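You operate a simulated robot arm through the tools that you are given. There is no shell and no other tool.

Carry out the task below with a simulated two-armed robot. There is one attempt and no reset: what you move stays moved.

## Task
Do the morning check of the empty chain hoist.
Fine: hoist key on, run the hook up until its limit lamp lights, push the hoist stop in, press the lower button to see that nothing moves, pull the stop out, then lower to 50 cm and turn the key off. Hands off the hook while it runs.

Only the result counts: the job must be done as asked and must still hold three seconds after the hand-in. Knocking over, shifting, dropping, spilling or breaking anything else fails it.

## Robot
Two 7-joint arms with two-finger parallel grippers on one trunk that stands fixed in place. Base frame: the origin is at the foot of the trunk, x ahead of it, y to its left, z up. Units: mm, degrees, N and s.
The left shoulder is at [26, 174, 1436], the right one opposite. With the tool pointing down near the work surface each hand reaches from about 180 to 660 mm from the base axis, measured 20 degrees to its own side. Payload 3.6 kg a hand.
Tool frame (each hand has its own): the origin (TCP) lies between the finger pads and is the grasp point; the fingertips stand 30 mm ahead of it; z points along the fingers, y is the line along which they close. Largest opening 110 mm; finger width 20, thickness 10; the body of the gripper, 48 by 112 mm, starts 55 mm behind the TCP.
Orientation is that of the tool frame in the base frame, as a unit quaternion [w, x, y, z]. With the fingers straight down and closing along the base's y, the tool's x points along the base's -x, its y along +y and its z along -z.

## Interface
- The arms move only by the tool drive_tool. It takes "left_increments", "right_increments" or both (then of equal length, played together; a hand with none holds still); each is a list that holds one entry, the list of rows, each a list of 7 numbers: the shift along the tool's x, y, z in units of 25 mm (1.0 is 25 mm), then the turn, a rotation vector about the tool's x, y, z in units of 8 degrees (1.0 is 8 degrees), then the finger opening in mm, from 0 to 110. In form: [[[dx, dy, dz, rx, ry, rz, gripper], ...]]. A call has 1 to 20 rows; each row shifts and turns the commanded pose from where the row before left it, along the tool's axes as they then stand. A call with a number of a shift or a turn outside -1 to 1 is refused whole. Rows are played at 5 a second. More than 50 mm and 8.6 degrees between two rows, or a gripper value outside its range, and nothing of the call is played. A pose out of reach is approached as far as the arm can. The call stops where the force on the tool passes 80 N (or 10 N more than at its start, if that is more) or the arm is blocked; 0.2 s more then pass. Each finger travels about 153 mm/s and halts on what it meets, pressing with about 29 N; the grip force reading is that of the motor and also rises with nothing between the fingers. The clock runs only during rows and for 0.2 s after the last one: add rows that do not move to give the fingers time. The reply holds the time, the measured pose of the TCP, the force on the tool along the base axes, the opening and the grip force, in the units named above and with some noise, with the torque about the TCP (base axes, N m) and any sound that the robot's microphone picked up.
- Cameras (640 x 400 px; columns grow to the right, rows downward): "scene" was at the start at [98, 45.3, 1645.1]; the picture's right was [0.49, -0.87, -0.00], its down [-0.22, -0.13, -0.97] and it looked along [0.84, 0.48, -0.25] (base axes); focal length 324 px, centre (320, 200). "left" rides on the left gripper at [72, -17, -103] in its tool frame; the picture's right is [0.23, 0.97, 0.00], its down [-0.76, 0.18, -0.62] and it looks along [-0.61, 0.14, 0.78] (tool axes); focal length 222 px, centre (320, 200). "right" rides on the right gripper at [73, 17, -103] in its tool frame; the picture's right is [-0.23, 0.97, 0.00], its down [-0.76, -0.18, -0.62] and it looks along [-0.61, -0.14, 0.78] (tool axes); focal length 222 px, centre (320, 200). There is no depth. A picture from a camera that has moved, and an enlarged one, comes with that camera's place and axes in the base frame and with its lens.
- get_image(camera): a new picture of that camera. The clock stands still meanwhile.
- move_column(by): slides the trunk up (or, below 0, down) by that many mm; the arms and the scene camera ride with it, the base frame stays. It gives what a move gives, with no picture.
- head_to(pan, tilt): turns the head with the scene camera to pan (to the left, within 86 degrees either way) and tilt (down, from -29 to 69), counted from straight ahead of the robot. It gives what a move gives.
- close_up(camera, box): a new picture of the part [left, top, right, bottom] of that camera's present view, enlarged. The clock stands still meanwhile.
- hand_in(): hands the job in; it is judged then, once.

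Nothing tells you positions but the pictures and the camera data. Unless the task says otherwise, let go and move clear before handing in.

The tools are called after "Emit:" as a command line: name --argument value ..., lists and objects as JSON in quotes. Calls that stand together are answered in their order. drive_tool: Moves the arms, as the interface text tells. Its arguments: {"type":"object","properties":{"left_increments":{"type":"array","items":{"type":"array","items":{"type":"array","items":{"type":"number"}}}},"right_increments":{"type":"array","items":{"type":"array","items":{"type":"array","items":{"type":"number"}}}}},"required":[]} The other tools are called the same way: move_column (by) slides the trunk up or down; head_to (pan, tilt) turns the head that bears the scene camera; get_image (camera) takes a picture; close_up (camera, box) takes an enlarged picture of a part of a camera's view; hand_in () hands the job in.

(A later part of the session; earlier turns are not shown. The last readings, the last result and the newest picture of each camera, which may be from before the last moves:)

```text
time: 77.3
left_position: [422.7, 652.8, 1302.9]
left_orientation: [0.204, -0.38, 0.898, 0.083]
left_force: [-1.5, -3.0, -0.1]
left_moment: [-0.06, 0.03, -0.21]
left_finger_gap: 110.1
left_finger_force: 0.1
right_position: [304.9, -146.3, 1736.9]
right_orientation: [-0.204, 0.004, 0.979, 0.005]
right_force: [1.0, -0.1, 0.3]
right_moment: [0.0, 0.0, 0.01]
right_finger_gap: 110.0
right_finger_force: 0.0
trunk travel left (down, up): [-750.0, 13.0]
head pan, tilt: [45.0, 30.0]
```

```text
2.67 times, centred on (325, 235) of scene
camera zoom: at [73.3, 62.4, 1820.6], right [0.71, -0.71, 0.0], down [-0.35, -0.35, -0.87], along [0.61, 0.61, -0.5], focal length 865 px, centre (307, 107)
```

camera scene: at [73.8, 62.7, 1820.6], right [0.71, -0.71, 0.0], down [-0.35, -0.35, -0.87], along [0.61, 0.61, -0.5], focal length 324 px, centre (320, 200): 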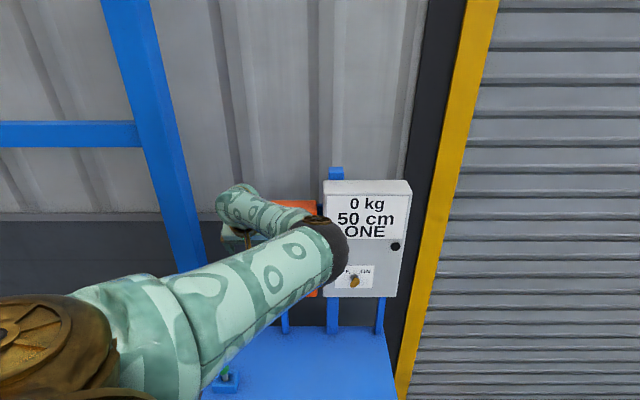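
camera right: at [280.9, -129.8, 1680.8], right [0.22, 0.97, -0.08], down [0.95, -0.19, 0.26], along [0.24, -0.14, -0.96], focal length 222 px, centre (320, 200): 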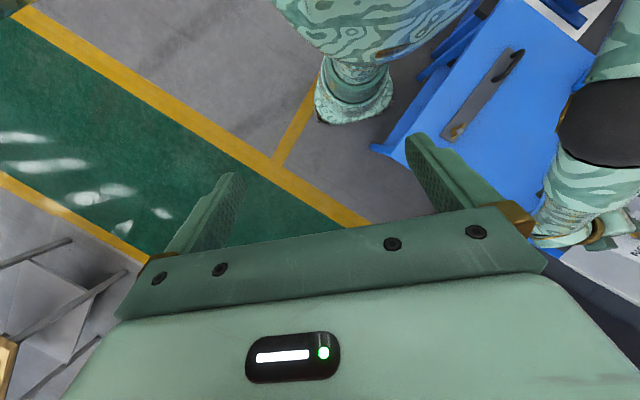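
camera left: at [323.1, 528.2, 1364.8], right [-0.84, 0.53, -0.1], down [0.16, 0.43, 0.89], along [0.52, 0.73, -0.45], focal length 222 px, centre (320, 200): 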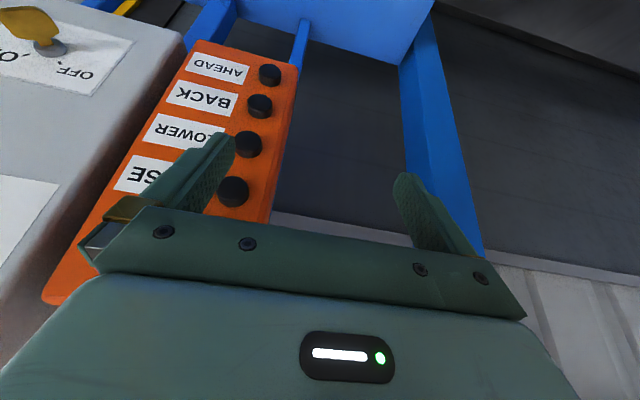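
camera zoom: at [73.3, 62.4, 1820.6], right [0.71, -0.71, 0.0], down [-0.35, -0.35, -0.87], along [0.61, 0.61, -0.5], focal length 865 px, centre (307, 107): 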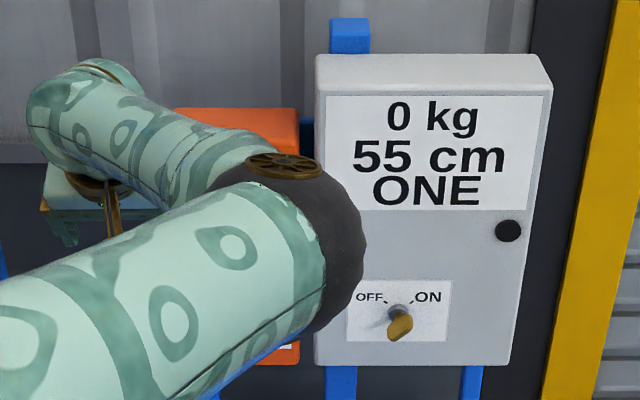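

RAISE is pressed (about 3 N) and the height reads 55 cm and rising. I'll hold it and watch the display and lamp.

Emit:
drive_tool --left_increments '[[[-0.04, 0, 0.02, 0, 0, 0, 110], [0, 0, 0, 0, 0, 0, 110], [0, 0, 0, 0, 0, 0, 110], [0, 0, 0, 0, 0, 0, 110], [0, 0, 0, 0, 0, 0, 110]]]'

Emit:
close_up --camera "scene" --box '[220, 160, 430, 310]'

```text
time: 78.5
left_position: [421.6, 654.2, 1303.0]
left_orientation: [0.204, -0.378, 0.899, 0.083]
left_force: [-4.3, -6.4, -3.7]
left_moment: [-0.03, 0.28, -0.42]
left_finger_gap: 110.0
left_finger_force: 0.1
right_position: [304.8, -146.2, 1737.2]
right_orientation: [-0.205, 0.005, 0.979, 0.005]
right_force: [-0.2, 0.3, -0.3]
right_moment: [0.02, -0.03, 0.01]
right_finger_gap: 110.0
right_finger_force: 0.0
trunk travel left (down, up): [-750.0, 13.0]
head pan, tilt: [45.0, 30.0]
```

```text
2.67 times, centred on (325, 235) of scene
camera zoom: at [72.9, 62.0, 1820.6], right [0.71, -0.71, 0.0], down [-0.35, -0.35, -0.87], along [0.61, 0.61, -0.5], focal length 865 px, centre (307, 107)
```

zoom: 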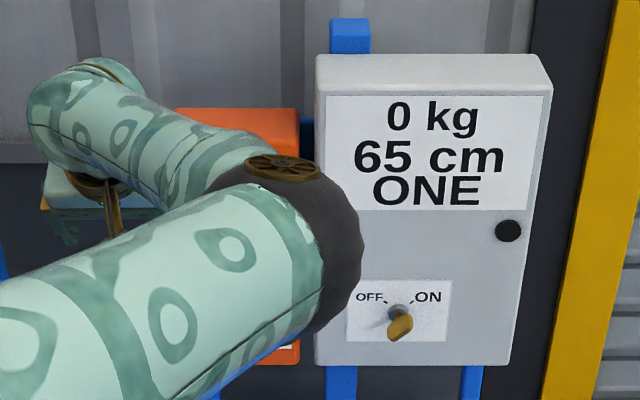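

It rises at about 8 cm/s; now 65 cm, lamp still dark. I'll keep holding.

Emit:
drive_tool --left_increments '[[[0, 0, 0, 0, 0, 0, 110], [0, 0, 0, 0, 0, 0, 110], [0, 0, 0, 0, 0, 0, 110], [0, 0, 0, 0, 0, 0, 110], [0, 0, 0, 0, 0, 0, 110]]]'

Emit:
close_up --camera "scene" --box '[220, 160, 430, 310]'

```text
time: 79.7
left_position: [422.2, 653.0, 1303.2]
left_orientation: [0.205, -0.379, 0.899, 0.083]
left_force: [-5.5, -6.0, -2.3]
left_moment: [-0.03, 0.26, -0.42]
left_finger_gap: 109.9
left_finger_force: 0.0
right_position: [305.0, -145.7, 1736.5]
right_orientation: [-0.205, 0.004, 0.979, 0.006]
right_force: [1.7, -0.9, -0.1]
right_moment: [-0.03, 0.02, -0.02]
right_finger_gap: 110.1
right_finger_force: 0.1
trunk travel left (down, up): [-750.0, 13.0]
head pan, tilt: [45.0, 30.0]
```

```text
2.67 times, centred on (325, 235) of scene
camera zoom: at [72.7, 62.0, 1820.6], right [0.71, -0.71, 0.0], down [-0.35, -0.35, -0.87], along [0.61, 0.61, -0.5], focal length 865 px, centre (307, 107)
```

zoom: 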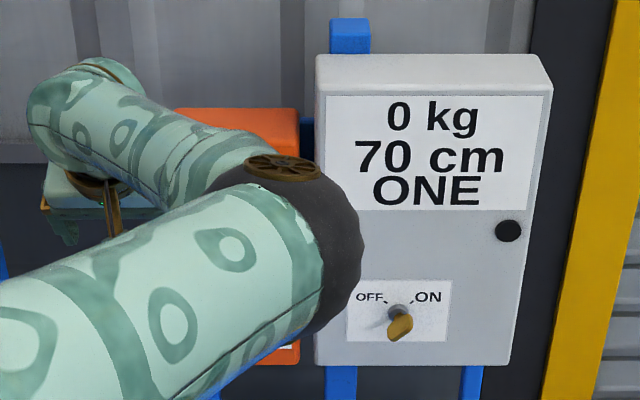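

70 cm, the lamp is still dark; the display seems to step by 5 cm. Continuing to hold.

Emit:
drive_tool --left_increments '[[[0, 0, 0, 0, 0, 0, 110], [0, 0, 0, 0, 0, 0, 110], [0, 0, 0, 0, 0, 0, 110], [0, 0, 0, 0, 0, 0, 110], [0, 0, 0, 0, 0, 0, 110], [0, 0, 0, 0, 0, 0, 110], [0, 0, 0, 0, 0, 0, 110], [0, 0, 0, 0, 0, 0, 110]]]'

Emit:
close_up --camera "scene" --box '[220, 160, 430, 310]'

```text
time: 81.5
left_position: [423.2, 654.2, 1303.6]
left_orientation: [0.204, -0.379, 0.899, 0.083]
left_force: [-5.0, -3.9, -0.6]
left_moment: [-0.11, 0.11, -0.34]
left_finger_gap: 110.1
left_finger_force: 0.0
right_position: [305.1, -146.0, 1736.6]
right_orientation: [-0.204, 0.004, 0.979, 0.006]
right_force: [0.5, -0.6, 0.2]
right_moment: [-0.03, 0.03, 0.01]
right_finger_gap: 110.0
right_finger_force: 0.1
trunk travel left (down, up): [-750.0, 13.0]
head pan, tilt: [45.0, 30.0]
```

```text
2.67 times, centred on (325, 235) of scene
camera zoom: at [72.6, 61.9, 1820.7], right [0.71, -0.71, 0.0], down [-0.35, -0.35, -0.87], along [0.61, 0.61, -0.5], focal length 865 px, centre (307, 107)
```

zoom: 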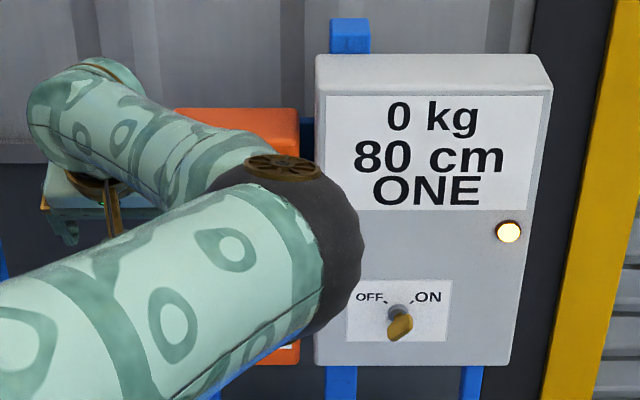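

The limit lamp is lit at 80 cm. I'll release RAISE by backing straight off, then move the finger in front of the red stop.

Emit:
drive_tool --left_increments '[[[0.54, 0, -0.26, 0, 0, 0, 110], [0.54, 0, -0.26, 0, 0, 0, 110], [0.54, 0, -0.26, 0, 0, 0, 110], [-0.352, -0.512, -0.729, 0, 0, 0, 110], [-0.352, -0.512, -0.729, 0, 0, 0, 110], [-0.352, -0.512, -0.729, 0, 0, 0, 110], [0, 0, 0, 0, 0, 0, 110]]]'

Emit:
get_image --camera "left"

Emit:
get_image --camera "scene"

```text
time: 83.1
left_position: [420.3, 596.8, 1363.8]
left_orientation: [0.205, -0.38, 0.898, 0.083]
left_force: [-0.2, 0.0, -0.2]
left_moment: [0.04, 0.0, 0.01]
left_finger_gap: 110.0
left_finger_force: 0.0
right_position: [305.7, -144.8, 1737.9]
right_orientation: [-0.203, 0.004, 0.979, 0.005]
right_force: [0.2, -0.2, 0.1]
right_moment: [-0.03, -0.01, 0.06]
right_finger_gap: 109.9
right_finger_force: 0.0
trunk travel left (down, up): [-750.0, 13.0]
head pan, tilt: [45.0, 30.0]
```

```text
taken
camera left: at [355.7, 506.8, 1426.2], right [-0.84, 0.53, -0.1], down [0.16, 0.43, 0.89], along [0.52, 0.73, -0.45], focal length 222 px, centre (320, 200)
```

left: 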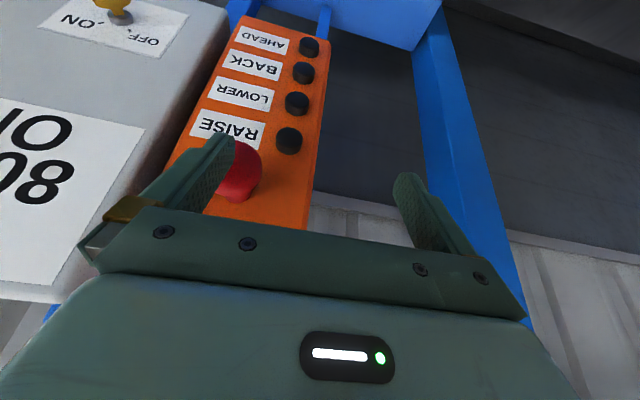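

```text
taken
camera scene: at [73.9, 63.4, 1820.5], right [0.71, -0.71, 0.0], down [-0.35, -0.35, -0.87], along [0.61, 0.61, -0.5], focal length 324 px, centre (320, 200)
```

scene: 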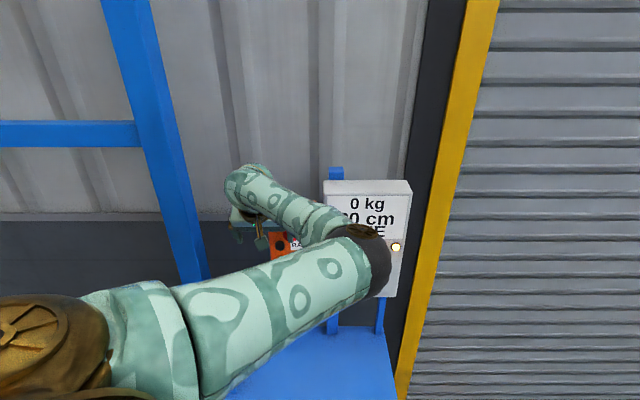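

The lamp stays lit and the finger is now roughly in front of the stop. I'll zoom in to place it on the centre of the red head.

Emit:
close_up --camera "left" --box '[130, 80, 350, 260]'

Emit:
close_up --camera "scene" --box '[210, 160, 430, 310]'

```text
2.22 times, centred on (240, 170) of left
camera zoom: at [355.7, 506.8, 1426.2], right [-0.84, 0.53, -0.1], down [0.16, 0.43, 0.89], along [0.52, 0.73, -0.45], focal length 494 px, centre (498, 267)
```

zoom: 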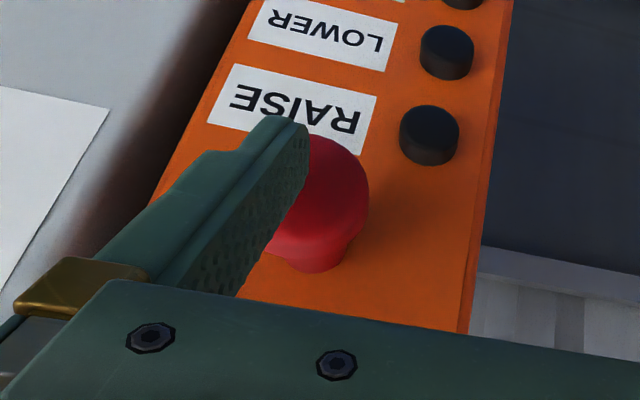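

```text
2.67 times, centred on (320, 235) of scene
camera zoom: at [73.9, 63.4, 1820.5], right [0.71, -0.71, 0.0], down [-0.35, -0.35, -0.87], along [0.61, 0.61, -0.5], focal length 865 px, centre (320, 107)
```

zoom: 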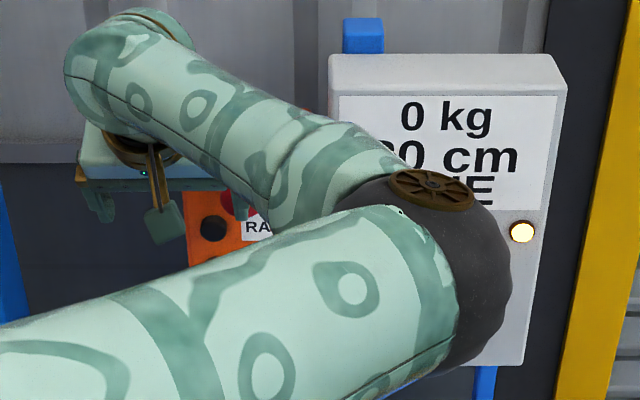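

The finger's edge lines up with the centre of the red head, about 23 mm in front of it. I'll approach and push it straight in, watching the force.

Emit:
drive_tool --left_increments '[[[-0.361, 0, 0.172, 0, 0, 0, 110], [-0.361, 0, 0.172, 0, 0, 0, 110], [-0.108, 0, 0.052, 0, 0, 0, 110], [-0.108, 0, 0.052, 0, 0, 0, 110]]]'

Emit:
close_up --camera "left" --box '[130, 80, 350, 260]'

```text
time: 84.1
left_position: [432.3, 607.1, 1364.9]
left_orientation: [0.203, -0.377, 0.9, 0.083]
left_force: [-31.1, -35.7, -15.4]
left_moment: [-0.53, 1.49, -2.74]
left_finger_gap: 110.0
left_finger_force: 0.1
right_position: [298.1, -153.6, 1736.6]
right_orientation: [-0.201, 0.004, 0.979, 0.008]
right_force: [-0.1, 0.2, -0.5]
right_moment: [-0.01, 0.02, 0.0]
right_finger_gap: 110.0
right_finger_force: 0.1
trunk travel left (down, up): [-750.0, 13.0]
head pan, tilt: [45.0, 30.0]
```

```text
2.22 times, centred on (240, 170) of left
camera zoom: at [367.0, 518.3, 1427.0], right [-0.84, 0.54, -0.1], down [0.17, 0.43, 0.89], along [0.52, 0.73, -0.45], focal length 494 px, centre (498, 267)
```

zoom: 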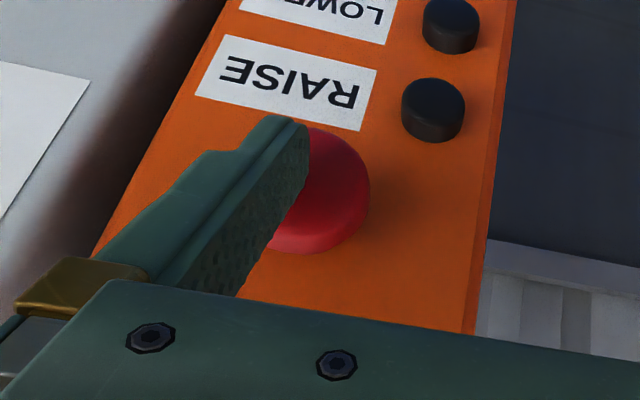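

The red head has gone in close to the box face with about 47 N. I'll back off and check that it stays in.

Emit:
drive_tool --left_increments '[[[0.2, 0, -0.1, 0, 0, 0, 110], [0.54, 0, -0.26, 0, 0, 0, 110], [0.54, 0, -0.26, 0, 0, 0, 110], [0, 0, 0, 0, 0, 0, 110]]]'

Emit:
close_up --camera "left" --box '[130, 80, 350, 260]'

Emit:
close_up --camera "scene" --box '[210, 160, 430, 310]'

```text
time: 85.1
left_position: [413.5, 588.3, 1365.4]
left_orientation: [0.206, -0.379, 0.898, 0.083]
left_force: [0.3, 0.0, -0.7]
left_moment: [0.0, 0.0, 0.02]
left_finger_gap: 110.1
left_finger_force: 0.1
right_position: [305.2, -145.8, 1736.6]
right_orientation: [-0.204, 0.005, 0.979, 0.006]
right_force: [0.6, -0.4, 1.0]
right_moment: [0.0, 0.02, -0.03]
right_finger_gap: 109.7
right_finger_force: 0.0
trunk travel left (down, up): [-750.0, 13.0]
head pan, tilt: [45.0, 30.0]
```

```text
2.22 times, centred on (240, 170) of left
camera zoom: at [348.1, 499.0, 1426.7], right [-0.84, 0.53, -0.1], down [0.16, 0.43, 0.89], along [0.52, 0.73, -0.44], focal length 494 px, centre (498, 267)
```

zoom: 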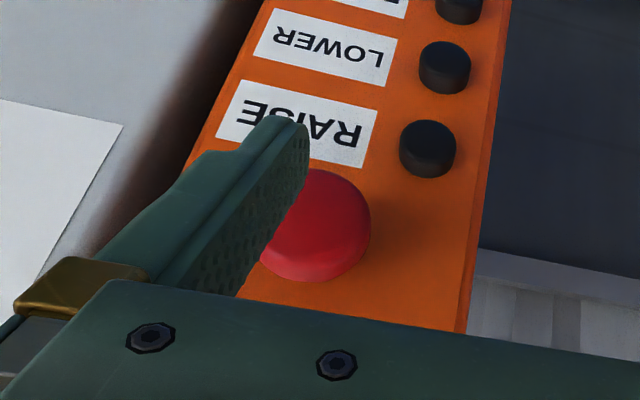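

```text
2.67 times, centred on (320, 235) of scene
camera zoom: at [72.8, 61.7, 1820.7], right [0.71, -0.71, 0.0], down [-0.35, -0.35, -0.87], along [0.61, 0.61, -0.5], focal length 865 px, centre (320, 107)
```

zoom: 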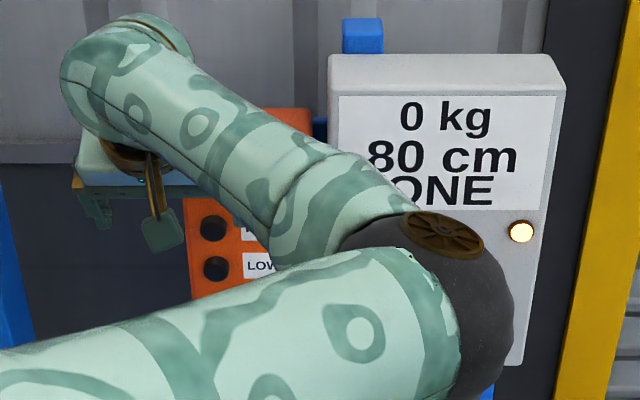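

The stop stays in and the display still shows 80 cm with the lamp lit. Next I'll bring the finger in front of LOWER, one button below RAISE.

Emit:
drive_tool --left_increments '[[[0.362, 0.314, 0.826, 0, 0, 0, 110], [0.362, 0.314, 0.826, 0, 0, 0, 110], [0.362, 0.314, 0.826, 0, 0, 0, 110], [0.362, 0.314, 0.826, 0, 0, 0, 110], [0.362, 0.314, 0.826, 0, 0, 0, 110], [-0.54, 0, 0.26, 0, 0, 0, 110], [-0.54, 0, 0.26, 0, 0, 0, 110], [0, 0, 0, 0, 0, 0, 110]]]'

Emit:
close_up --camera "left" --box '[100, 40, 340, 260]'

Emit:
get_image --camera "scene"

```text
time: 86.9
left_position: [409.6, 640.6, 1252.3]
left_orientation: [0.205, -0.378, 0.899, 0.082]
left_force: [0.2, -0.7, 0.3]
left_moment: [-0.03, 0.02, 0.03]
left_finger_gap: 110.0
left_finger_force: 0.1
right_position: [305.6, -144.9, 1735.7]
right_orientation: [-0.205, 0.004, 0.979, 0.005]
right_force: [-0.6, -0.2, 0.9]
right_moment: [0.04, 0.04, -0.01]
right_finger_gap: 110.0
right_finger_force: 0.2
trunk travel left (down, up): [-750.0, 13.0]
head pan, tilt: [45.0, 30.0]
```

```text
1.82 times, centred on (220, 150) of left
camera zoom: at [344.4, 550.5, 1313.5], right [-0.84, 0.53, -0.1], down [0.16, 0.43, 0.89], along [0.52, 0.73, -0.45], focal length 404 px, centre (502, 291)
```

zoom: 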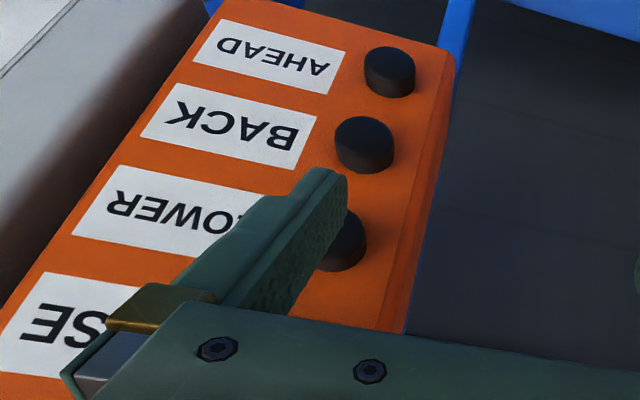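

```text
taken
camera scene: at [73.3, 62.7, 1820.6], right [0.71, -0.71, 0.0], down [-0.35, -0.35, -0.87], along [0.61, 0.61, -0.5], focal length 324 px, centre (320, 200)
```

scene: 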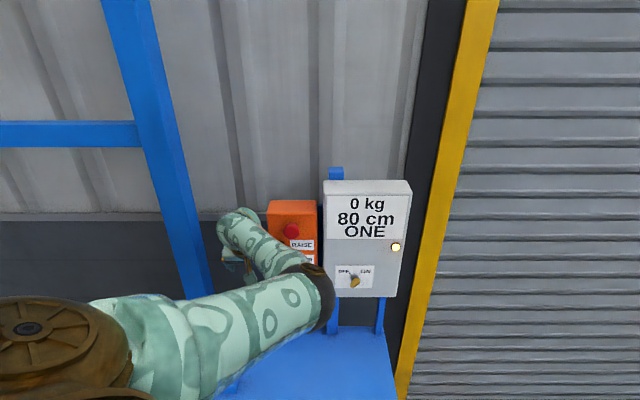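

The finger is right in front of LOWER and well clear of RAISE. I'll press it now with the stop engaged and hold for a second.

Emit:
drive_tool --left_increments '[[[-0.361, 0, 0.172, 0, 0, 0, 110], [-0.18, 0, 0.086, 0, 0, 0, 110], [-0.144, 0, 0.069, 0, 0, 0, 110], [-0.07, 0, 0.034, 0, 0, 0, 110], [0, 0, 0, 0, 0, 0, 110], [0, 0, 0, 0, 0, 0, 110], [0, 0, 0, 0, 0, 0, 110]]]'

Emit:
close_up --camera "left" --box '[100, 40, 340, 260]'

Emit:
close_up --camera "scene" --box '[210, 160, 430, 310]'

```text
time: 88.5
left_position: [422.7, 654.6, 1251.4]
left_orientation: [0.204, -0.378, 0.899, 0.084]
left_force: [-5.7, -6.2, -4.4]
left_moment: [-0.05, 0.36, -0.59]
left_finger_gap: 110.0
left_finger_force: 0.1
right_position: [304.4, -145.9, 1737.4]
right_orientation: [-0.204, 0.004, 0.979, 0.005]
right_force: [0.0, 0.6, -0.1]
right_moment: [-0.02, 0.02, -0.01]
right_finger_gap: 110.0
right_finger_force: 0.0
trunk travel left (down, up): [-750.0, 13.0]
head pan, tilt: [45.0, 30.0]
```

```text
1.82 times, centred on (220, 150) of left
camera zoom: at [358.4, 564.8, 1313.4], right [-0.84, 0.53, -0.1], down [0.16, 0.43, 0.89], along [0.52, 0.73, -0.45], focal length 404 px, centre (502, 291)
```

zoom: 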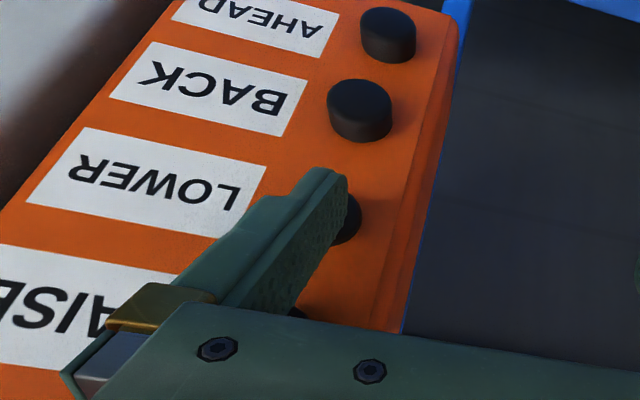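

```text
2.67 times, centred on (320, 235) of scene
camera zoom: at [72.5, 61.8, 1820.6], right [0.71, -0.71, 0.0], down [-0.35, -0.35, -0.87], along [0.61, 0.61, -0.5], focal length 865 px, centre (320, 107)
```

zoom: 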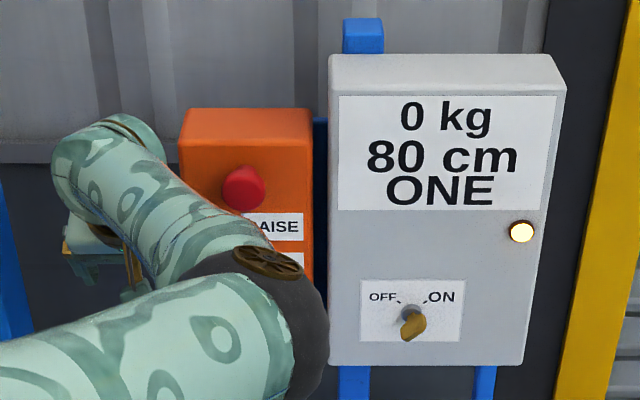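

With LOWER held, the display stays at 80 cm with the lamp lit, so nothing moves. I'll hold one more second to be sure, then release.

Emit:
drive_tool --left_increments '[[[0, 0, 0, 0, 0, 0, 110], [0, 0, 0, 0, 0, 0, 110], [0, 0, 0, 0, 0, 0, 110], [0, 0, 0, 0, 0, 0, 110], [0, 0, 0, 0, 0, 0, 110]]]'

Emit:
close_up --camera "scene" --box '[210, 160, 430, 310]'

Emit:
drive_tool --left_increments '[[[0.54, 0, -0.26, 0, 0, 0, 110], [0.54, 0, -0.26, 0, 0, 0, 110], [0.54, 0, -0.26, 0, 0, 0, 110]]]'

Emit:
get_image --camera "left"

```text
time: 89.7
left_position: [423.3, 655.5, 1251.7]
left_orientation: [0.204, -0.379, 0.899, 0.083]
left_force: [-7.3, -7.2, -4.6]
left_moment: [-0.06, 0.4, -0.58]
left_finger_gap: 109.9
left_finger_force: 0.1
right_position: [302.7, -145.8, 1737.9]
right_orientation: [-0.203, 0.004, 0.979, 0.005]
right_force: [0.5, -0.1, 0.5]
right_moment: [0.0, 0.0, -0.02]
right_finger_gap: 109.9
right_finger_force: 0.0
trunk travel left (down, up): [-750.0, 13.0]
head pan, tilt: [45.0, 30.0]
```

```text
2.67 times, centred on (320, 235) of scene
camera zoom: at [72.5, 61.8, 1820.6], right [0.71, -0.71, 0.0], down [-0.35, -0.35, -0.87], along [0.61, 0.61, -0.5], focal length 865 px, centre (320, 107)
```

zoom: 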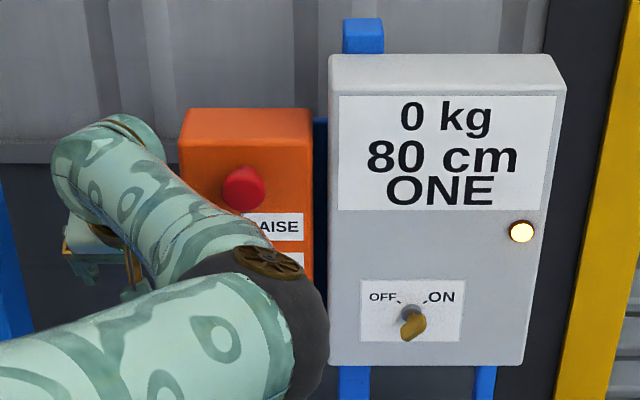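

```text
time: 90.5
left_position: [394.1, 622.6, 1251.7]
left_orientation: [0.205, -0.379, 0.898, 0.083]
left_force: [1.0, 0.3, -0.1]
left_moment: [0.01, -0.02, 0.01]
left_finger_gap: 110.0
left_finger_force: 0.1
right_position: [304.3, -146.1, 1737.3]
right_orientation: [-0.204, 0.004, 0.979, 0.007]
right_force: [0.1, -0.3, -0.6]
right_moment: [-0.02, 0.03, 0.0]
right_finger_gap: 110.0
right_finger_force: 0.1
trunk travel left (down, up): [-750.0, 13.0]
head pan, tilt: [45.0, 30.0]
```

```text
taken
camera left: at [328.1, 533.3, 1313.7], right [-0.84, 0.53, -0.1], down [0.16, 0.43, 0.89], along [0.52, 0.73, -0.45], focal length 222 px, centre (320, 200)
```

left: 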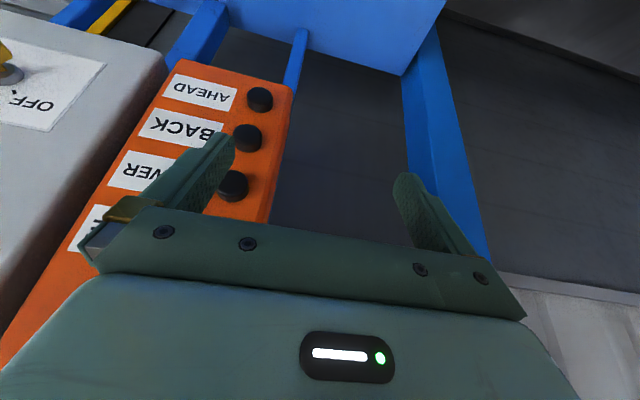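

The check is confirmed: with the stop in, LOWER moved nothing. Now I'll move above the red stop with the fingers opened around it to grip and pull it out.

Emit:
drive_tool --left_increments '[[[-0.33, -0.562, -0.809, 0, 0, 0, 110], [-0.33, -0.562, -0.809, 0, 0, 0, 110], [-0.33, -0.562, -0.809, 0, 0, 0, 110], [-0.33, -0.562, -0.809, 0, 0, 0, 110], [-0.33, -0.562, -0.809, 0, 0, 0, 100], [-0.33, -0.562, -0.809, 0, 0, 0, 90], [-0.33, -0.562, -0.809, 0, 0, 0, 80], [0, 0, 0, 0, 0, 0, 80]]]'

Emit:
get_image --camera "left"

Emit:
close_up --camera "left" --box '[200, 40, 440, 220]'

Emit:
get_image --camera "scene"

```text
time: 92.3
left_position: [455.8, 548.5, 1405.0]
left_orientation: [0.205, -0.378, 0.899, 0.083]
left_force: [-0.6, 0.0, -0.5]
left_moment: [0.02, 0.02, 0.0]
left_finger_gap: 79.7
left_finger_force: 0.1
right_position: [306.3, -145.0, 1736.6]
right_orientation: [-0.204, 0.004, 0.979, 0.005]
right_force: [0.0, 0.3, -0.4]
right_moment: [-0.02, 0.04, 0.01]
right_finger_gap: 110.2
right_finger_force: 0.0
trunk travel left (down, up): [-750.0, 13.0]
head pan, tilt: [45.0, 30.0]
```

```text
taken
camera left: at [392.0, 459.2, 1466.5], right [-0.84, 0.53, -0.1], down [0.16, 0.43, 0.89], along [0.52, 0.73, -0.45], focal length 222 px, centre (320, 200)
```

left: 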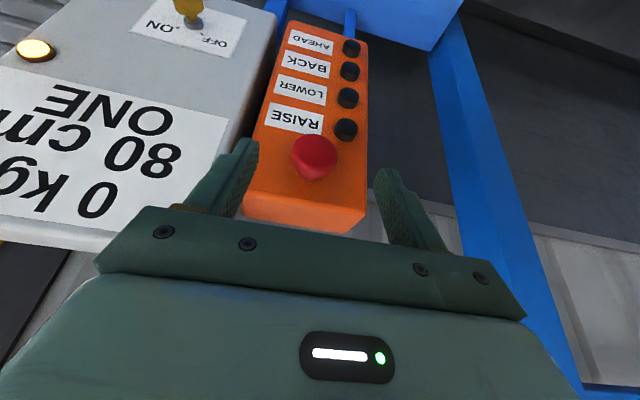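

```text
2.22 times, centred on (320, 130) of left
camera zoom: at [392.0, 459.2, 1466.5], right [-0.84, 0.53, -0.1], down [0.16, 0.43, 0.89], along [0.52, 0.73, -0.45], focal length 494 px, centre (320, 356)
```

zoom: 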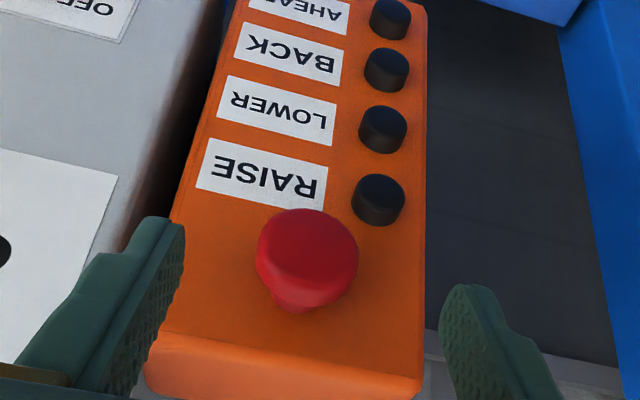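

```text
taken
camera scene: at [73.7, 63.1, 1820.6], right [0.71, -0.71, 0.0], down [-0.35, -0.35, -0.87], along [0.61, 0.61, -0.5], focal length 324 px, centre (320, 200)
```

scene: 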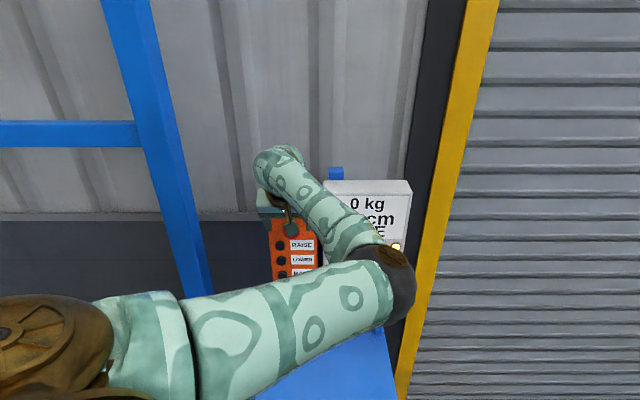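

I have a clear view of the pressed stop: a 40 mm cap on a stem, centred near u = -50 mm, z = 1345, midway between the fingers. I'll move in over it and lower the fingers around the cap.

Emit:
drive_tool --left_increments '[[[-0.524, -0.066, 0.25, 0, 0, 0, 80], [-0.524, -0.066, 0.25, 0, 0, 0, 80], [0, 0, 0.6, 0, 0, 0, 80], [0, 0, 0.6, 0, 0, 0, 80], [0, 0, 0.6, 0, 0, 0, 80], [0, 0, 0.6, 0, 0, 0, 80], [0, 0, 0, 0, 0, 0, 80]]]'

Emit:
close_up --camera "left" --box '[200, 40, 440, 220]'

Emit:
close_up --camera "scene" --box '[210, 160, 430, 310]'

```text
time: 93.9
left_position: [496.9, 585.8, 1350.3]
left_orientation: [0.204, -0.379, 0.899, 0.084]
left_force: [0.7, 0.6, -0.3]
left_moment: [0.0, 0.01, 0.0]
left_finger_gap: 79.9
left_finger_force: 0.0
right_position: [307.3, -144.4, 1736.6]
right_orientation: [-0.204, 0.004, 0.979, 0.006]
right_force: [0.2, -0.3, 0.0]
right_moment: [0.02, -0.02, 0.0]
right_finger_gap: 109.7
right_finger_force: 0.0
trunk travel left (down, up): [-750.0, 13.0]
head pan, tilt: [45.0, 30.0]
```

```text
2.22 times, centred on (320, 130) of left
camera zoom: at [432.9, 496.0, 1412.3], right [-0.84, 0.53, -0.1], down [0.16, 0.43, 0.89], along [0.52, 0.73, -0.45], focal length 494 px, centre (320, 356)
```

zoom: 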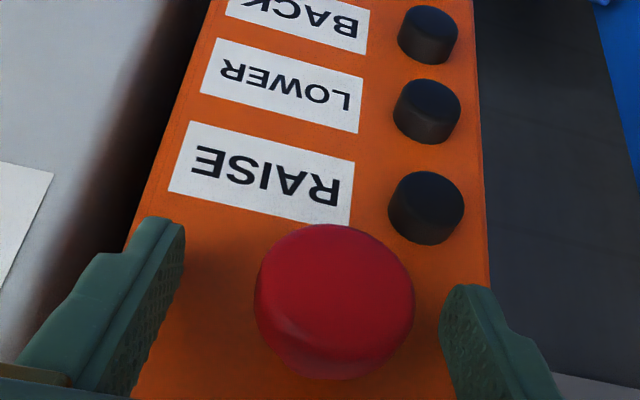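

```text
2.67 times, centred on (320, 235) of scene
camera zoom: at [73.7, 62.8, 1820.6], right [0.71, -0.71, 0.0], down [-0.35, -0.35, -0.87], along [0.61, 0.61, -0.5], focal length 865 px, centre (320, 107)
```

zoom: 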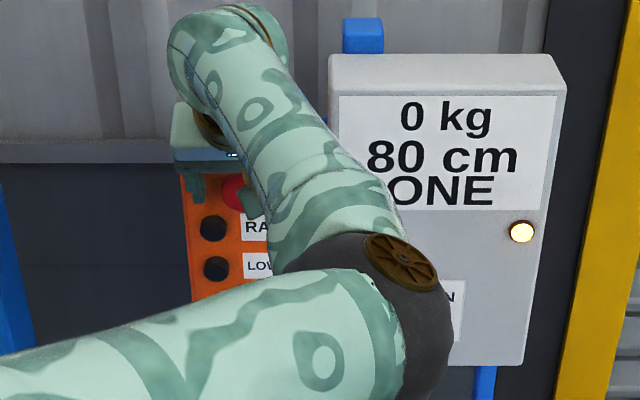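

The cap sits between the fingers, about 4 mm off centre. I'll correct that and close on it.

Emit:
drive_tool --left_increments '[[[0, 0.16, 0, 0, 0, 0, 70], [0, 0, 0.1, 0, 0, 0, 50], [0, 0, 0.1, 0, 0, 0, 30], [0, 0, 0, 0, 0, 0, 20], [0, 0, 0, 0, 0, 0, 20]]]'

Emit:
close_up --camera "left" --box '[200, 40, 440, 220]'

```text
time: 95.1
left_position: [496.4, 588.1, 1348.3]
left_orientation: [0.206, -0.378, 0.899, 0.084]
left_force: [3.4, -1.6, 16.1]
left_moment: [-0.08, -0.17, -0.36]
left_finger_gap: 41.0
left_finger_force: 45.0
right_position: [305.7, -146.9, 1738.1]
right_orientation: [-0.203, 0.004, 0.979, 0.006]
right_force: [0.4, -0.7, 1.3]
right_moment: [0.0, -0.01, 0.0]
right_finger_gap: 109.6
right_finger_force: 0.1
trunk travel left (down, up): [-750.0, 13.0]
head pan, tilt: [45.0, 30.0]
```

```text
2.22 times, centred on (320, 130) of left
camera zoom: at [431.2, 498.2, 1409.5], right [-0.84, 0.53, -0.1], down [0.16, 0.42, 0.89], along [0.52, 0.73, -0.44], focal length 494 px, centre (320, 356)
```

zoom: 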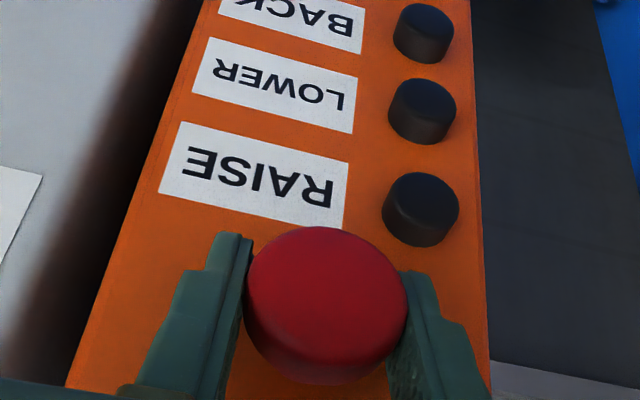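

The cap is gripped at 41 mm. I'll pull straight out along the panel normal in small steps.

Emit:
drive_tool --left_increments '[[[0.144, 0, -0.069, 0, 0, 0, 20], [0.144, 0, -0.069, 0, 0, 0, 20], [0.144, 0, -0.069, 0, 0, 0, 20]]]'

Emit:
close_up --camera "left" --box '[200, 40, 440, 220]'

```text
time: 95.9
left_position: [487.4, 580.8, 1348.8]
left_orientation: [0.206, -0.379, 0.898, 0.084]
left_force: [12.3, 8.4, 26.7]
left_moment: [-0.42, 0.28, -0.3]
left_finger_gap: 40.9
left_finger_force: 45.3
right_position: [305.7, -146.8, 1737.0]
right_orientation: [-0.205, 0.004, 0.979, 0.006]
right_force: [-0.5, 0.0, -0.1]
right_moment: [0.02, -0.03, 0.04]
right_finger_gap: 109.7
right_finger_force: 0.0
trunk travel left (down, up): [-750.0, 13.0]
head pan, tilt: [45.0, 30.0]
```

```text
2.22 times, centred on (320, 130) of left
camera zoom: at [423.8, 490.5, 1409.3], right [-0.84, 0.53, -0.1], down [0.16, 0.42, 0.89], along [0.52, 0.73, -0.44], focal length 494 px, centre (320, 356)
```

zoom: 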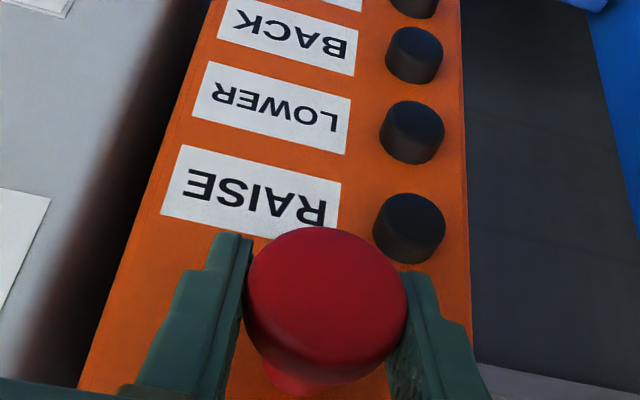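

The cap is coming out with the gripper, the stem showing again. I'll pull a few more millimetres to the end stop.

Emit:
drive_tool --left_increments '[[[0.108, 0, -0.052, 0, 0, 0, 20], [0.072, 0, -0.034, 0, 0, 0, 20]]]'

Emit:
close_up --camera "left" --box '[200, 40, 440, 220]'

```text
time: 96.5
left_position: [487.4, 579.9, 1349.4]
left_orientation: [0.207, -0.377, 0.899, 0.084]
left_force: [20.5, 20.9, 31.9]
left_moment: [0.24, -0.18, -0.21]
left_finger_gap: 40.8
left_finger_force: 45.3
right_position: [309.3, -144.0, 1735.9]
right_orientation: [-0.205, 0.004, 0.979, 0.005]
right_force: [-0.1, 0.0, -0.2]
right_moment: [0.02, -0.02, 0.02]
right_finger_gap: 110.0
right_finger_force: 0.0
trunk travel left (down, up): [-750.0, 13.0]
head pan, tilt: [45.0, 30.0]
```

```text
2.22 times, centred on (320, 130) of left
camera zoom: at [423.0, 489.8, 1409.1], right [-0.84, 0.53, -0.1], down [0.16, 0.42, 0.89], along [0.52, 0.73, -0.44], focal length 494 px, centre (320, 356)
```

zoom: 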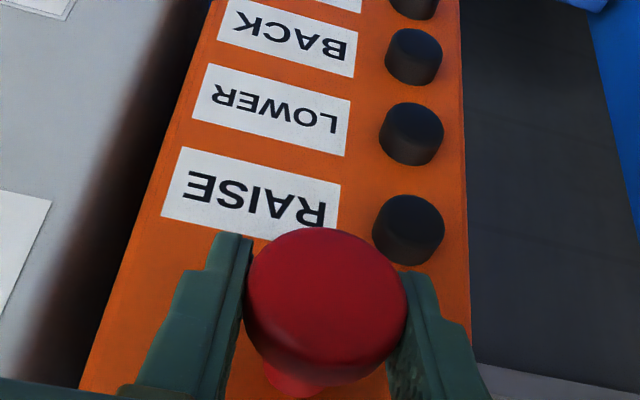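

It has reached the end stop: force rose while the position held. I'll open the fingers and withdraw upward along the tool, then check that the stop stays out.

Emit:
drive_tool --left_increments '[[[0, 0, 0, 0, 0, 0, 50], [0, 0, 0, 0, 0, 0, 80], [0, 0, 0, 0, 0, 0, 80], [0, 0, -0.6, 0, 0, 0, 80], [0, 0, -0.8, 0, 0, 0, 80], [0.3, 0, -0.8, 0, 0, 0, 80], [0.5, 0, -0.4, 0, 0, 0, 80]]]'

Emit:
get_image --camera "left"

Emit:
get_image --camera "scene"

```text
time: 98.1
left_position: [451.1, 544.6, 1396.1]
left_orientation: [0.204, -0.379, 0.899, 0.083]
left_force: [0.7, -0.7, -0.5]
left_moment: [-0.01, 0.02, -0.06]
left_finger_gap: 79.9
left_finger_force: 0.1
right_position: [304.4, -145.2, 1736.4]
right_orientation: [-0.205, 0.004, 0.979, 0.007]
right_force: [0.3, -0.1, 0.1]
right_moment: [0.01, -0.01, 0.0]
right_finger_gap: 110.2
right_finger_force: 0.0
trunk travel left (down, up): [-750.0, 13.0]
head pan, tilt: [45.0, 30.0]
```

```text
taken
camera left: at [386.4, 454.2, 1458.6], right [-0.84, 0.53, -0.1], down [0.16, 0.43, 0.89], along [0.52, 0.73, -0.45], focal length 222 px, centre (320, 200)
```

left: 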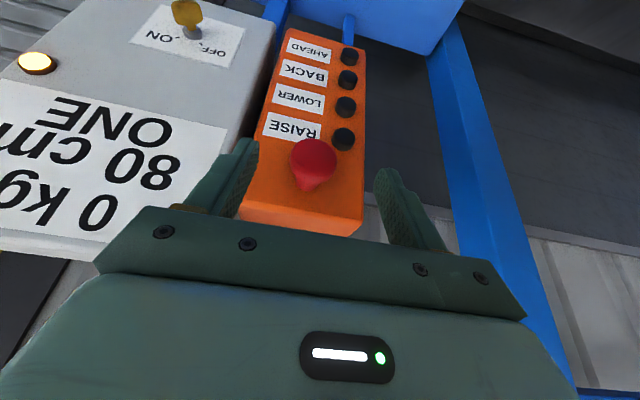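

```text
taken
camera scene: at [73.0, 61.9, 1820.6], right [0.71, -0.71, 0.0], down [-0.35, -0.35, -0.87], along [0.61, 0.61, -0.5], focal length 324 px, centre (320, 200)
```

scene: 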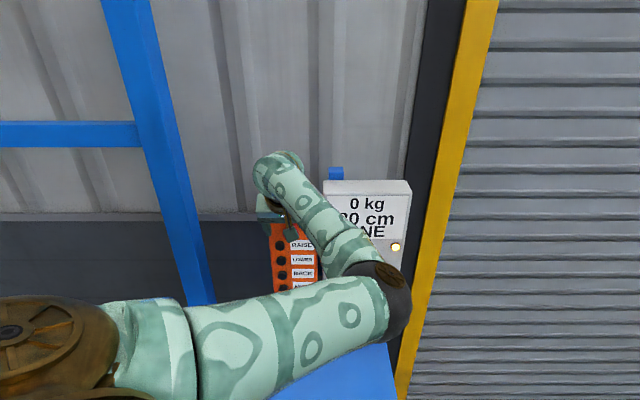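

The stop is out again and the display still shows 80 cm. Now I'll return the finger to just in front of LOWER.

Emit:
drive_tool --left_increments '[[[0.31, 0.553, 0.758, 0, 0, 0, 90], [0.31, 0.553, 0.758, 0, 0, 0, 110], [0.31, 0.553, 0.758, 0, 0, 0, 110], [0.31, 0.553, 0.758, 0, 0, 0, 110], [0.31, 0.553, 0.758, 0, 0, 0, 110], [0.31, 0.553, 0.758, 0, 0, 0, 110], [0.31, 0.553, 0.758, 0, 0, 0, 110], [-0.54, 0, 0.26, 0, 0, 0, 110], [-0.54, 0, 0.26, 0, 0, 0, 110], [-0.361, 0, 0.172, 0, 0, 0, 110], [0, 0, 0, 0, 0, 0, 110]]]'

Emit:
close_up --camera "left" --box '[100, 40, 340, 260]'

Emit:
close_up --camera "scene" --box '[210, 160, 430, 310]'

```text
time: 100.5
left_position: [416.1, 644.4, 1252.8]
left_orientation: [0.205, -0.379, 0.899, 0.083]
left_force: [0.6, 0.3, 0.0]
left_moment: [0.02, -0.01, 0.0]
left_finger_gap: 110.1
left_finger_force: 0.1
right_position: [305.9, -145.6, 1736.3]
right_orientation: [-0.205, 0.004, 0.979, 0.006]
right_force: [-0.3, 0.6, 0.3]
right_moment: [0.01, 0.0, 0.03]
right_finger_gap: 110.1
right_finger_force: 0.0
trunk travel left (down, up): [-750.0, 13.0]
head pan, tilt: [45.0, 30.0]
```

```text
1.82 times, centred on (220, 150) of left
camera zoom: at [352.0, 555.6, 1314.2], right [-0.84, 0.53, -0.1], down [0.16, 0.43, 0.89], along [0.52, 0.73, -0.45], focal length 404 px, centre (502, 291)
```

zoom: 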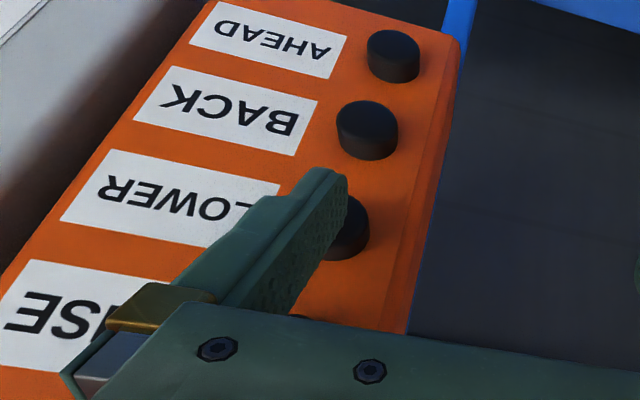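

```text
2.67 times, centred on (320, 235) of scene
camera zoom: at [73.7, 62.7, 1820.6], right [0.71, -0.71, 0.0], down [-0.35, -0.35, -0.87], along [0.61, 0.61, -0.5], focal length 865 px, centre (320, 107)
```

zoom: 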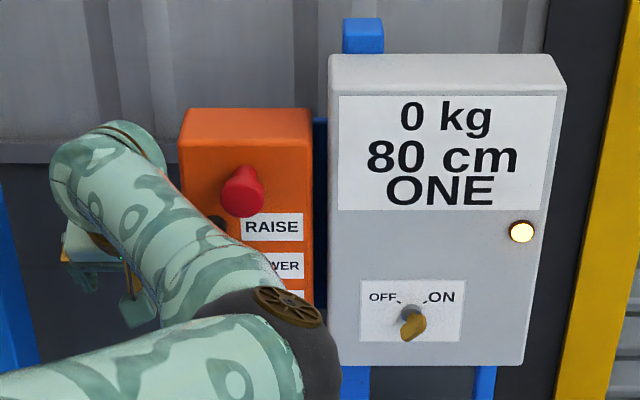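

The stop's long stem is visible again, confirming it is out, and the finger is about 10 mm from LOWER. I'll press and lower, watching the display closely.

Emit:
drive_tool --left_increments '[[[-0.18, 0, 0.086, 0, 0, 0, 110], [-0.144, 0, 0.069, 0, 0, 0, 110], [-0.1, 0, 0.048, 0, 0, 0, 110]]]'

Emit:
close_up --camera "scene" --box '[210, 160, 430, 310]'

```text
time: 101.3
left_position: [423.5, 652.6, 1252.6]
left_orientation: [0.204, -0.38, 0.898, 0.084]
left_force: [-4.8, -4.4, -3.3]
left_moment: [-0.06, 0.19, -0.35]
left_finger_gap: 109.8
left_finger_force: 0.1
right_position: [305.3, -147.0, 1736.5]
right_orientation: [-0.203, 0.003, 0.979, 0.004]
right_force: [0.3, -0.6, 0.5]
right_moment: [0.01, 0.0, -0.01]
right_finger_gap: 110.0
right_finger_force: 0.2
trunk travel left (down, up): [-750.0, 13.0]
head pan, tilt: [45.0, 30.0]
```

```text
2.67 times, centred on (320, 235) of scene
camera zoom: at [72.5, 62.0, 1820.6], right [0.71, -0.71, 0.0], down [-0.35, -0.35, -0.87], along [0.61, 0.61, -0.5], focal length 865 px, centre (320, 107)
```

zoom: 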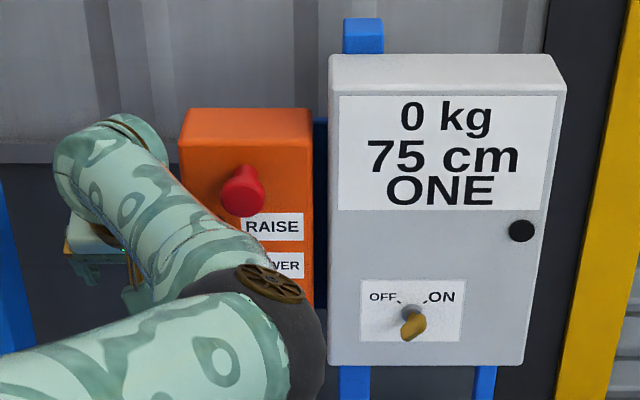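

It is lowering (75 cm, lamp off). I'll continue in short holds and read the display after each.

Emit:
drive_tool --left_increments '[[[0, 0, 0, 0, 0, 0, 110]]]'

Emit:
close_up --camera "scene" --box '[310, 170, 430, 260]'

Emit:
drive_tool --left_increments '[[[0, 0, 0, 0, 0, 0, 110]]]'

Emit:
close_up --camera "scene" --box '[310, 170, 430, 260]'

Emit:
drive_tool --left_increments '[[[0, 0, 0, 0, 0, 0, 110]]]'

Emit:
close_up --camera "scene" --box '[310, 170, 430, 260]'

```text
time: 101.7
left_position: [425.0, 654.4, 1252.6]
left_orientation: [0.204, -0.38, 0.899, 0.084]
left_force: [-5.7, -5.5, -3.6]
left_moment: [0.04, 0.31, -0.42]
left_finger_gap: 110.0
left_finger_force: 0.1
right_position: [305.3, -146.3, 1736.9]
right_orientation: [-0.204, 0.004, 0.979, 0.005]
right_force: [0.7, -0.3, 0.5]
right_moment: [-0.01, -0.02, 0.02]
right_finger_gap: 110.0
right_finger_force: 0.1
trunk travel left (down, up): [-750.0, 13.0]
head pan, tilt: [45.0, 30.0]
```

```text
4.44 times, centred on (370, 215) of scene
camera zoom: at [72.7, 62.2, 1820.6], right [0.71, -0.71, 0.0], down [-0.35, -0.35, -0.87], along [0.61, 0.61, -0.5], focal length 1442 px, centre (98, 133)
```

zoom: 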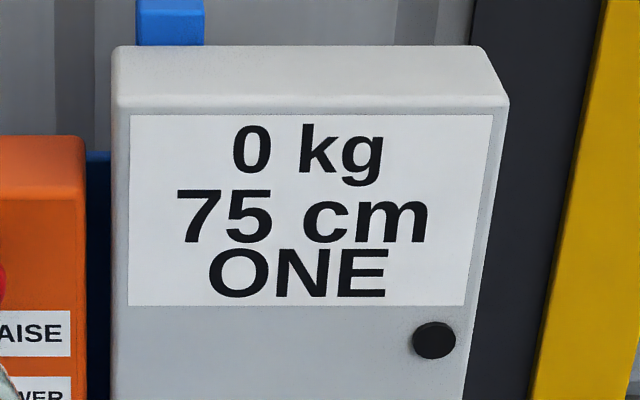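

```text
time: 102.1
left_position: [424.2, 654.8, 1253.8]
left_orientation: [0.204, -0.379, 0.899, 0.083]
left_force: [-5.6, -6.0, -3.6]
left_moment: [-0.03, 0.35, -0.43]
left_finger_gap: 109.9
left_finger_force: 0.0
right_position: [303.9, -146.4, 1736.5]
right_orientation: [-0.203, 0.004, 0.979, 0.006]
right_force: [0.1, 0.4, -0.4]
right_moment: [-0.01, 0.01, 0.02]
right_finger_gap: 110.0
right_finger_force: 0.1
trunk travel left (down, up): [-750.0, 13.0]
head pan, tilt: [45.0, 30.0]
```

```text
4.44 times, centred on (370, 215) of scene
camera zoom: at [72.7, 62.1, 1820.6], right [0.71, -0.71, 0.0], down [-0.35, -0.35, -0.87], along [0.61, 0.61, -0.5], focal length 1442 px, centre (98, 133)
```

zoom: 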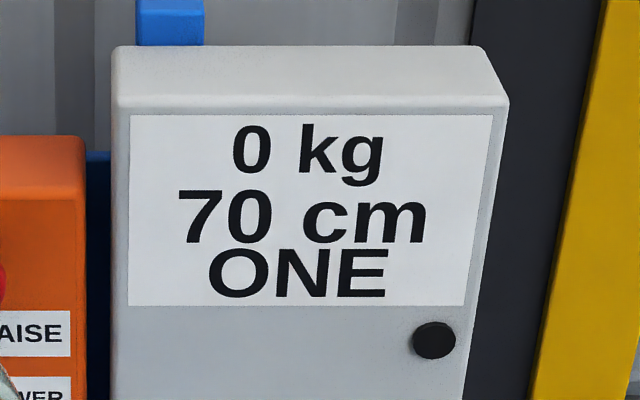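

```text
time: 102.5
left_position: [424.2, 653.4, 1252.5]
left_orientation: [0.205, -0.379, 0.898, 0.084]
left_force: [-6.0, -5.9, -4.5]
left_moment: [-0.05, 0.34, -0.48]
left_finger_gap: 110.0
left_finger_force: 0.1
right_position: [304.4, -146.3, 1736.8]
right_orientation: [-0.204, 0.004, 0.979, 0.006]
right_force: [-0.1, -1.8, 0.3]
right_moment: [-0.01, -0.01, -0.01]
right_finger_gap: 109.9
right_finger_force: 0.0
trunk travel left (down, up): [-750.0, 13.0]
head pan, tilt: [45.0, 30.0]
```

```text
4.44 times, centred on (370, 215) of scene
camera zoom: at [72.7, 62.1, 1820.6], right [0.71, -0.71, 0.0], down [-0.35, -0.35, -0.87], along [0.61, 0.61, -0.5], focal length 1442 px, centre (98, 133)
```

zoom: 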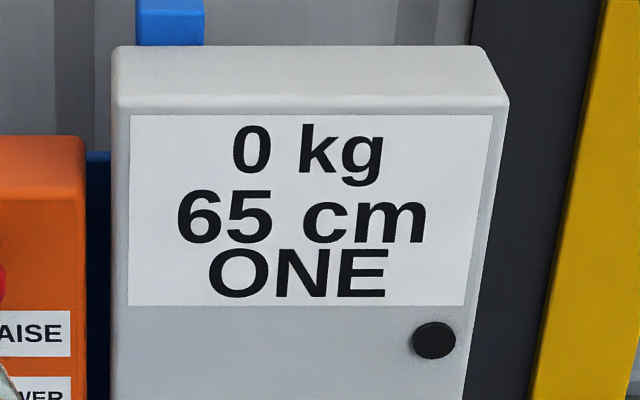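

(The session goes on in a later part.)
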